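You operate a simulated robot arm through the tools that you are given. There is no shell and no other tool. Be economical: measure what you need, move in short steps, check, and stop when the job is done.

You are at the controls of a simulated robot arm. One attempt, no reset.

## Task
Fetch the brown cloth roll and set it on the hand mirror.
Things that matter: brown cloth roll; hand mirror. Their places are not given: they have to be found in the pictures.

It is judged by the outcome, as a careful person would: the job done as asked, and still so three seconds after it is handed in. It fails if anything else is knocked over, pushed out of place, dropped, spilled or broken.

## Robot
A 6-joint arm with a two-finger parallel gripper, fixed in place. Base frame: the origin is at the foot of the arm, x ahead of it, y to its left, z up; the work surface is at about z = 0.76. Units: m, degrees, N and s.
With the tool pointing down near the work surface it reaches from about 0.26 to 0.68 m from the base axis. Its first joint turns from -66.0 to 66.0 degrees. Payload 2.9 kg.
Tool frame: the origin (TCP) lies between the finger pads and is the grasp point; the fingertips stand 0.03 m ahead of it; z points along the fingers, y is the line along which they close. Largest opening 0.11 m; finger width 0.02, thickness 0.01; the body of the gripper, 0.048 by 0.112 m, starts 0.055 m behind the TCP.
Orientation is that of the tool frame in the base frame, as [roll, pitch, yaw] about the fixed x, y, z axes, in that order (R = Rz(yaw) Ry(pitch) Rx(roll)). With the fingers straight down and closing along the base's y, the tool's x points along the base's -x, its y along +y and its z along -z.

## Interface
- The arm moves only by the tool arm_command. Its argument "increments" is a list of rows, each a list of 5 numbers: the shift along the base's x, y, z in m, then the turn about the base's z in degrees, then the gripper command, from -1 (shut) to 1 (fully open), values between in proportion. In form: [[x, y, z, yaw, gripper], ...]. A call has 1 to 12 rows; each row is the pose to reach, as a shift and turn from the pose commanded when the call began. Rows are played at 5 a second. More than 0.05 m and 8.6 degrees between two rows, or a gripper value outside its range, and nothing of the call is played. Where a pose cannot be reached the arm comes as near as it can. A force on the tool above 40 N (or 10 N above the force at the start of the call, whichever is more), or a blocked arm, ends the call early, and 0.2 s more pass. Each finger travels about 0.108 m/s and halts on what it meets, pressing with about 37 N; the grip force reading is that of the motor and also rises with nothing between the fingers. The clock runs only during rows and for 0.2 s after the last one: add rows that repeat a pose to give the fingers time. It gives the time, the measured TCP pose, the force on the tool (base axes), the opening and the grip force at its end, in the units of the frame above (readings bear some noise).
- Cameras (640 x 400 px; columns grow to the right, rows downward): "scene" is fixed at [0.0706, 0.4307, 1.3804]; the picture's right is [-0.80, -0.60, 0.00], its down [-0.38, 0.50, -0.78] and it looks along [0.46, -0.62, -0.63] (base axes); focal length 334 px, centre (320, 200). "wrist" rides on the gripper at [-0.036, 0, -0.057] in the tool frame; the picture's right is [0.00, -1.00, 0.00], its down [0.97, 0.00, -0.24] and it looks along [0.24, 0.00, 0.97] (tool axes); focal length 218 px, centre (320, 200).
- get_image(camera): a new picture of that camera. It takes no simulated time.
- point_at(camera, pixels): there is no depth. For up to 12 entries [column, row, z] of the newest picture of that camera ("zoom" is the newest enlarged one), the place [x, y] in the base frame at which the ray of that pixel passes the height z, good to about 0.002 m. It takes no simulated time.
- enlarge(camera, box): a new picture of the part [left, top, right, bottom] of that camera's present view, enlarged. It takes no simulated time.
- job_done(): hands the job in; it is judged then, once.

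Keep the steps short. Do not move on a guess: measure, check each grasp and each placing, and mend mistakes. In all there are 60 turns and 20 pictures (those below and enlarged ones count). Leave the gripper open and the arm clear of the work at the hand-in unless told otherwise, and finish with a single line.

The tools are called after "Request:" as a command line: name --pt "numbers of a row" for each row, then --argument value for the rest, lists and objects as JSON in quotes. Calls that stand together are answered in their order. arm_command: Moves the arm, as the interface text tells. Its arguments: {"type":"object","properties":{"increments":{"type":"array","items":{"type":"array","items":{"type":"number"}}}},"required":["increments"]} The other tools are called the same way: get_image (camera) takes a picture; point_at (camera, pixels) gives the place at which the rays of pixels pass given heights; enlarge (camera, box) takes an enlarged picture of a part of a camera's view; job_done () hands the job in.

At the start:

```text
time_s: 0.0
ee_pos: [0.3271, -0.164, 1.0423]
ee_rot: [179.9, -0.1, 180.0]
wrist_force: [-0.6, -0.6, 0.0]
width: 0.1099
finger_force: 0.0
```

scene: 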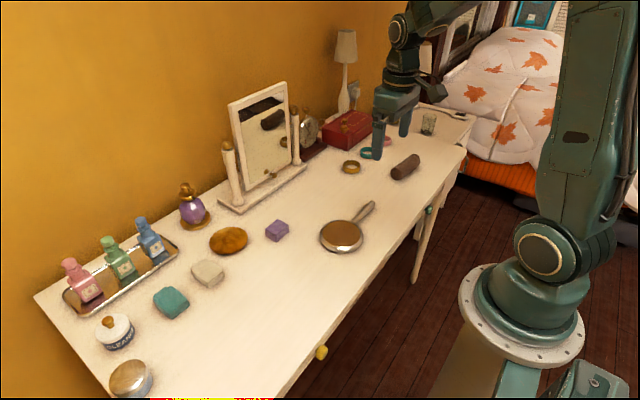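
wrist: 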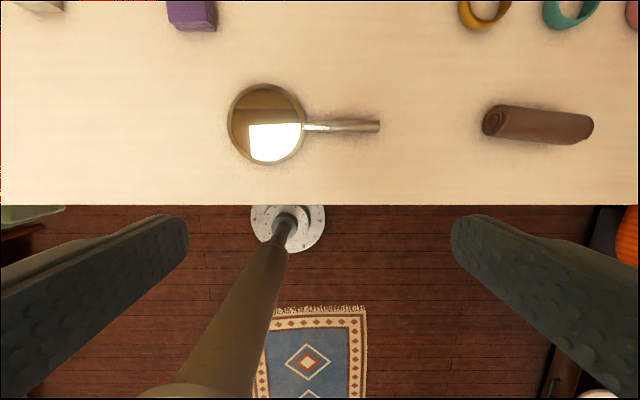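

The brown roll is at about (538,125) in the wrist view and the mirror disc at (267,123), with its handle running to (380,126). I'll measure both on the table plane and slightly above it.

Request:
point_at --camera "wrist" --pixels '[[484, 122, 0.78], [592, 128, 0.78], [540, 108, 0.78], [540, 143, 0.76], [228, 123, 0.765], [305, 123, 0.765], [267, 84, 0.765], [267, 164, 0.765], [380, 126, 0.77], [320, 205, 0.76]]'

Request:
enlarge --camera "scene" --box '[300, 120, 460, 260]'

Request:
enlarge --camera "wrist" --box '[440, 70, 640, 195]'

```text
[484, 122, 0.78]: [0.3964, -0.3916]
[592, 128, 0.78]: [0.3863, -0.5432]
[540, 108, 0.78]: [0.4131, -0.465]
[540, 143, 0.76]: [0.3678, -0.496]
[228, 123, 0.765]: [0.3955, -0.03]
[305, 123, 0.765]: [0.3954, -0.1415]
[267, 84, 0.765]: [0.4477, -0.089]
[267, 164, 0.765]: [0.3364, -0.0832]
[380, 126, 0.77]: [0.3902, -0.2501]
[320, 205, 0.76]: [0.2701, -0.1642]
```

```text
2.86 times, centred on (380, 190) of scene
```

zoom: 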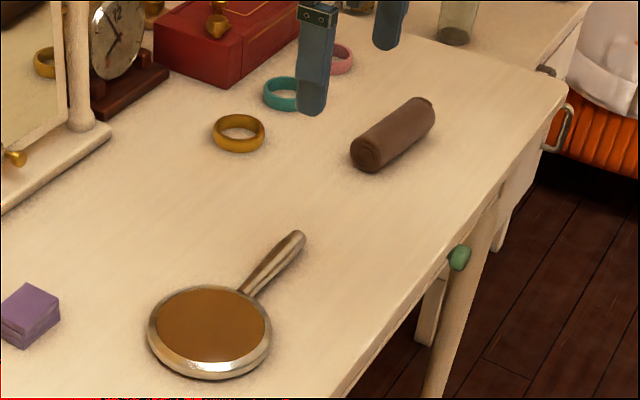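

```text
3.20 times, centred on (540, 132) of wrist
```

zoom: 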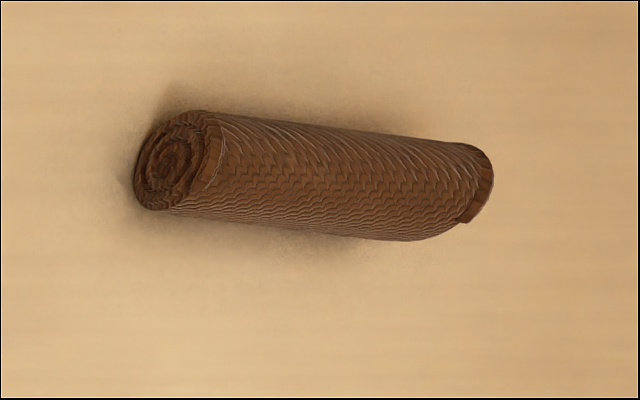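

The roll lies nearly along y, centred near (0.39,-0.47), about 0.045 thick and 0.14 long. I'll move above it, turning -90° so the fingers close across it, then look again.

Request:
arm_command --pt "0.006 -0.028 0 -8.2 1" --pt "0.012 -0.056 0 -16.4 1" --pt "0.018 -0.084 0 -24.6 1" --pt "0.024 -0.112 0 -32.8 1" --pt "0.03 -0.14 0 -41 1" --pt "0.036 -0.168 0 -49.2 1" --pt "0.042 -0.196 0 -57.4 1" --pt "0.048 -0.224 -0.01 -65.6 1" --pt "0.054 -0.252 -0.02 -73.8 1" --pt "0.06 -0.28 -0.03 -82 1" --pt "0.063 -0.306 -0.04 -90 1" --pt "0.063 -0.306 -0.04 -90 1"

Request:
get_image --camera "wrist"

```text
time_s: 2.6
ee_pos: [0.3913, -0.4732, 1.001]
ee_rot: [180.0, -0.1, 89.7]
wrist_force: [-0.3, 0.5, 1.1]
width: 0.1103
finger_force: 0.1
```

```text
15 pictures are left
```

wrist: 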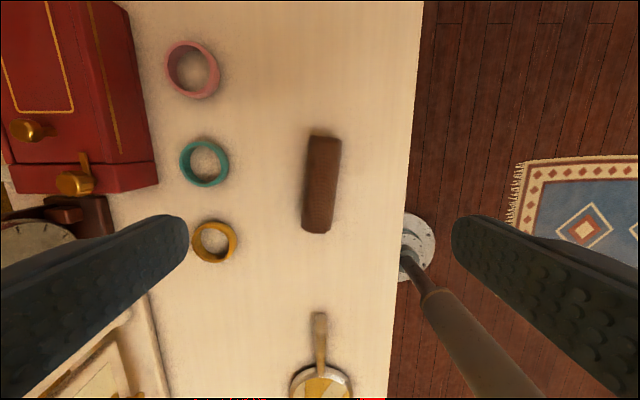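

The roll shows from (325,137) to (317,232) here. I'll measure its ends, its sides and the bangles near the fingers.

Request:
point_at --camera "wrist" --pixels '[[325, 138, 0.802], [317, 230, 0.79], [306, 180, 0.78], [338, 180, 0.78], [308, 146, 0.78], [341, 146, 0.78], [302, 225, 0.78], [333, 225, 0.78], [237, 245, 0.77], [230, 163, 0.77]]'

Request:
enlarge --camera "wrist" --box '[240, 120, 400, 250]'

```text
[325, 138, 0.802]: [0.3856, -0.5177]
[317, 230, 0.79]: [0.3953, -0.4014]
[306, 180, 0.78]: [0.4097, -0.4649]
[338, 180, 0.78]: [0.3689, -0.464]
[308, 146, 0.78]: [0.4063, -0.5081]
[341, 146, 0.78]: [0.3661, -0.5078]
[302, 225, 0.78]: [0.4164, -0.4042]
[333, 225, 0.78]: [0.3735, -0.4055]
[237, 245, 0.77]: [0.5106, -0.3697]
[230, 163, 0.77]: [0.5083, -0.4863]
```

```text
3.08 times, centred on (320, 185) of wrist
```

zoom: 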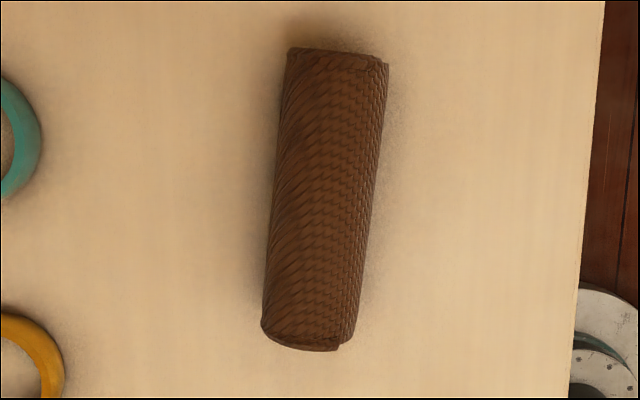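

The roll's centre is about (0.390,-0.459), its axis tilted about 5°. I'll descend with 5° more turn to TCP z of about 0.798, staying open.

Request:
arm_command --pt "-0.001 0.013 -0.03 -5 1" --pt "-0.001 0.013 -0.06 -5 1" --pt "-0.001 0.013 -0.09 -5 1" --pt "-0.001 0.013 -0.12 -5 1" --pt "-0.001 0.013 -0.15 -5 1" --pt "-0.001 0.013 -0.17 -5 1" --pt "-0.001 0.013 -0.185 -5 1" --pt "-0.001 0.013 -0.195 -5 1" --pt "-0.001 0.013 -0.203 -5 1" --pt "-0.001 0.013 -0.203 -5 1"

Request:
get_image --camera "wrist"

```text
time_s: 4.8
ee_pos: [0.3895, -0.4586, 0.7993]
ee_rot: [179.9, 0.0, 85.0]
wrist_force: [-0.1, 0.7, 0.0]
width: 0.11
finger_force: 0.0
```

```text
13 pictures are left
```

wrist: 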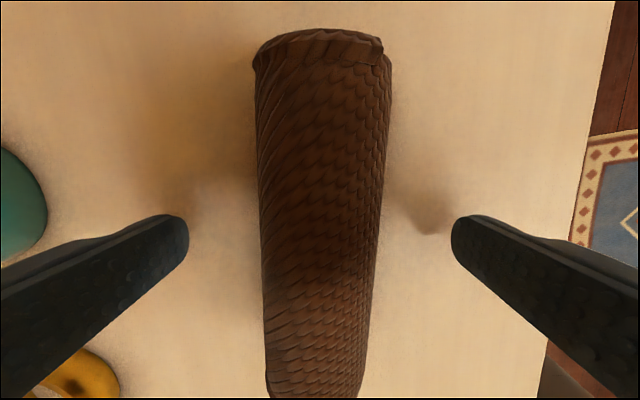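

The roll sits centred between the fingers. I'll close on it and lift slightly.

Request:
arm_command --pt "0 0 0 0 -1" --pt "0 0 0 0 -1" --pt "0 0 0 0 -1" --pt "0 0 0 0 -1" --pt "0 0 0 0 -1" --pt "0 0 0.01 0 -1" --pt "0 0 0.03 0 -1" --pt "0 0 0.05 0 -1" --pt "0 0 0.05 0 -1"

Request:
get_image --camera "scene"

```text
time_s: 6.8
ee_pos: [0.3888, -0.4584, 0.8521]
ee_rot: [-180.0, 0.0, 85.0]
wrist_force: [-0.7, -0.2, -0.6]
width: 0.0441
finger_force: 37.1
```

```text
12 pictures are left
```

scene: 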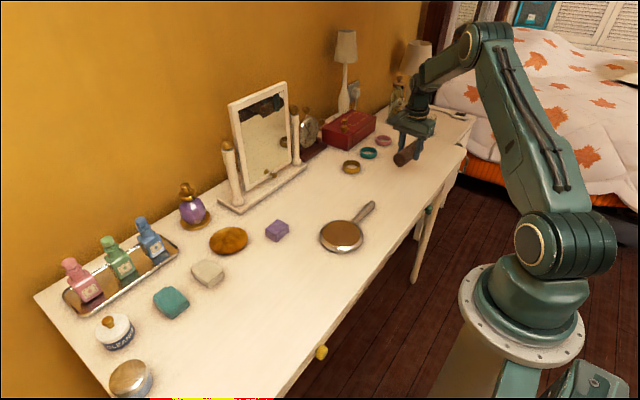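

The roll is held (opening 0.044, off the table). I'll raise it and carry it over the mirror disc near (0.392,-0.086), turning back 95° so it lies across the handle direction and clear of the handle.

Request:
arm_command --pt "0 0.01 0.03 3 -1" --pt "0 0.04 0.06 11 -1" --pt "0 0.075 0.08 19.5 -1" --pt "0 0.11 0.08 28 -1" --pt "0 0.15 0.08 36.5 -1" --pt "0 0.19 0.08 45 -1" --pt "0.001 0.23 0.08 53.5 -1" --pt "0.002 0.27 0.08 62 -1" --pt "0.002 0.31 0.08 70.5 -1" --pt "0.003 0.34 0.08 79 -1" --pt "0.003 0.36 0.08 87.5 -1" --pt "0.003 0.371 0.08 95 -1"

Request:
get_image --camera "wrist"

Request:
enlarge --camera "scene" --box '[280, 150, 420, 270]'

```text
time_s: 9.4
ee_pos: [0.3917, -0.0842, 0.9283]
ee_rot: [-179.9, 0.0, -179.9]
wrist_force: [0.3, 0.4, -0.9]
width: 0.0437
finger_force: 37.3
```

```text
11 pictures are left
```

wrist: 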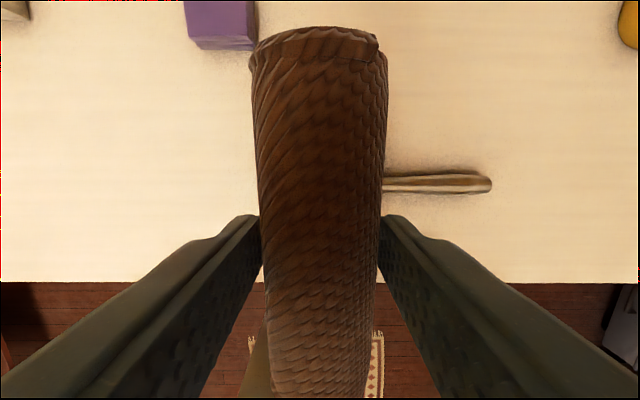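

```text
3.33 times, centred on (350, 210) of scene
```

zoom: 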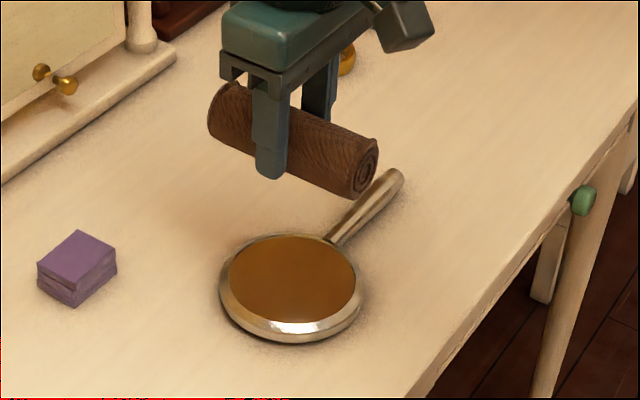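

Still held firmly. The disc shows clearly in the enlarged view with its glass centre near (292,279), so I'll cross-check the centre.

Request:
point_at --camera "zoom" --pixels '[[292, 279, 0.77], [292, 279, 0.775], [220, 285, 0.77], [361, 282, 0.77], [290, 233, 0.772], [290, 343, 0.76], [325, 241, 0.77], [402, 180, 0.775]]'

```text
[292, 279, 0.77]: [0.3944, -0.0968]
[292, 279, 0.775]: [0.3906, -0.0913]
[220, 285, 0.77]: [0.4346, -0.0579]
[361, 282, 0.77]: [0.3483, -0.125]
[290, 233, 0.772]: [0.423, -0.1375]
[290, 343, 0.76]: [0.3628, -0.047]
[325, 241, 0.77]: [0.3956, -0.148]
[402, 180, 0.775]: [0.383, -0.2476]
```

The two views agree: the disc centre is near (0.392,-0.089). I'll shift -0.004 in y and go down to TCP z of about 0.825, just above expected contact.

Request:
arm_command --pt "0 -0.004 -0.025 0 -1" --pt "0 -0.004 -0.05 0 -1" --pt "0 -0.004 -0.07 0 -1" --pt "0 -0.004 -0.085 0 -1" --pt "0 -0.004 -0.095 0 -1" --pt "0 -0.004 -0.103 0 -1" --pt "0 -0.004 -0.103 0 -1"

Request:
enlarge --camera "scene" --box '[280, 170, 400, 270]'

```text
time_s: 11.0
ee_pos: [0.3914, -0.0895, 0.8268]
ee_rot: [180.0, 0.1, -180.0]
wrist_force: [-0.7, -0.5, -1.1]
width: 0.0435
finger_force: 37.2
```

```text
4.00 times, centred on (340, 220) of scene
```

zoom: 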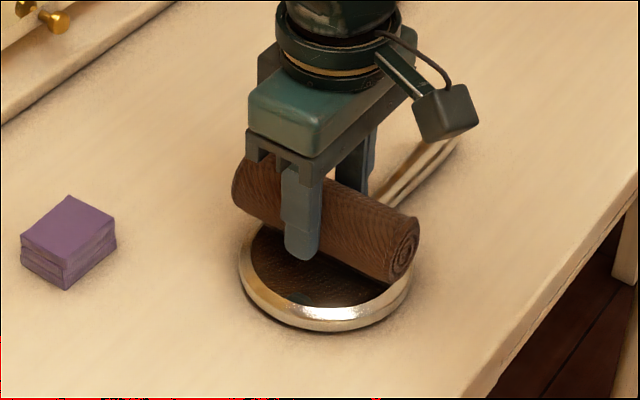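

It's just above the glass, with no contact force yet. I'll lower in small steps and watch the force.

Request:
arm_command --pt "0 0 -0.003 0 -1" --pt "0 0 -0.006 0 -1" --pt "0 0 -0.008 0 -1" --pt "0 0 -0.008 0 -1"

```text
time_s: 12.0
ee_pos: [0.3918, -0.0893, 0.819]
ee_rot: [-180.0, 0.0, -180.0]
wrist_force: [-0.2, 0.6, -0.3]
width: 0.044
finger_force: 36.6
```

No contact yet, so I'll go a little further down.

Request:
arm_command --pt "0 0 -0.002 0 -1" --pt "0 0 -0.003 0 -1" --pt "0 0 -0.003 0 -1"

```text
time_s: 12.8
ee_pos: [0.3925, -0.0909, 0.8185]
ee_rot: [179.9, 0.0, 179.9]
wrist_force: [-3.4, 0.7, 6.1]
width: 0.0438
finger_force: 36.7
stopped in row 3: the force on the tool passed its limit (the readings are from after the stop); the commanded pose is now the measured one
```

Contact was made at TCP z of about 0.8185, with about 6 N left on the tool. I'll check how the roll rests before letting go.

Request:
enlarge --camera "scene" --box '[280, 170, 400, 270]'

```text
4.00 times, centred on (340, 220) of scene
```

zoom: 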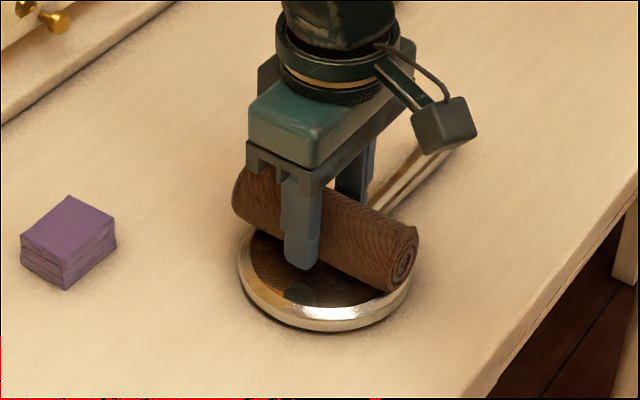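

The roll rests across the disc, centred, and the mirror hasn't moved. I'll open the fingers gradually and only partly.

Request:
arm_command --pt "0 0 0 0 -0.25" --pt "0 0 0 0 -0.15" --pt "0 0 0 0 -0.1" --pt "0 0 0 0 -0.05" --pt "0 0 0 0 0.0" --pt "0 0 0 0 0.1" --pt "0 0 0 0 0.2" --pt "0 0 0 0 0.3" --pt "0 0 0 0 0.3"

Request:
get_image --camera "wrist"

Request:
enlarge --camera "scene" --box '[280, 170, 400, 270]'

```text
time_s: 14.8
ee_pos: [0.3924, -0.0903, 0.8175]
ee_rot: [180.0, 0.0, 180.0]
wrist_force: [-0.9, -0.2, -0.1]
width: 0.0716
finger_force: 0.0
```

```text
7 pictures are left
```

wrist: 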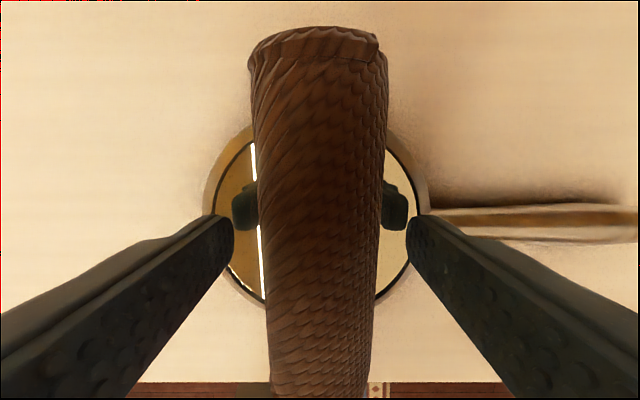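

```text
4.00 times, centred on (340, 220) of scene
```

zoom: 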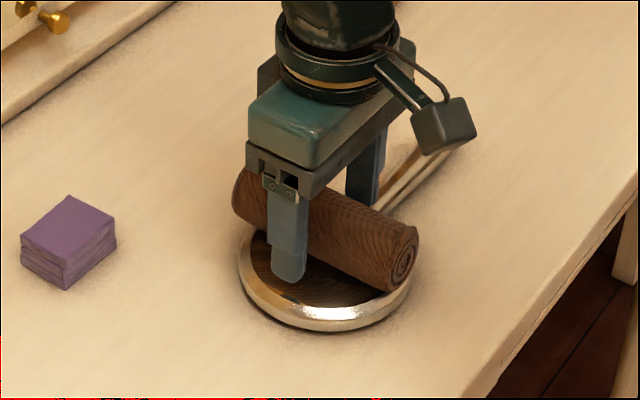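

The roll stays put with both fingers clear of it (opening 0.072). I'll rise straight up and then open fully.

Request:
arm_command --pt "0 0 0.01 0 0.3" --pt "0 0 0.025 0 0.3" --pt "0 0 0.05 0 0.3" --pt "0 0 0.09 0 0.3" --pt "0 0 0.13 0 0.6" --pt "0 0 0.17 0 1" --pt "0 0 0.2 0 1" --pt "0 0 0.2 0 1" --pt "0 0 0.2 0 1" --pt "0 0 0.2 0 1" --pt "0 0 0.2 0 1" --pt "0 0 0.2 0 1"

Request:
get_image --camera "wrist"

Request:
get_image --camera "scene"

```text
time_s: 17.4
ee_pos: [0.3922, -0.0885, 1.0175]
ee_rot: [-179.9, 0.0, -179.9]
wrist_force: [0.3, -0.3, -0.6]
width: 0.1101
finger_force: 0.0
```

```text
5 pictures are left
```

wrist: 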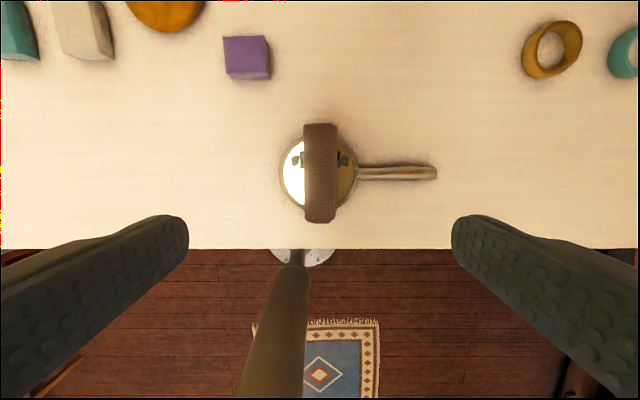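

```text
4 pictures are left
```

scene: 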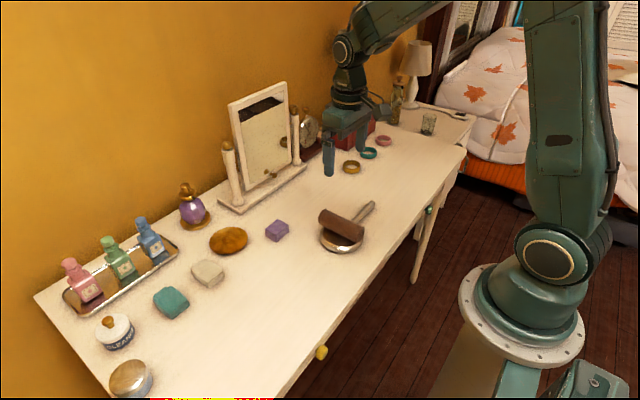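

The roll lies steady across the mirror disc, nothing else has moved, and the gripper is open and well clear. I'm handing in.

Request:
job_done

```text
The job is handed in.
```

The brown cloth roll is resting on the hand mirror, with the gripper open and clear and nothing else disturbed.
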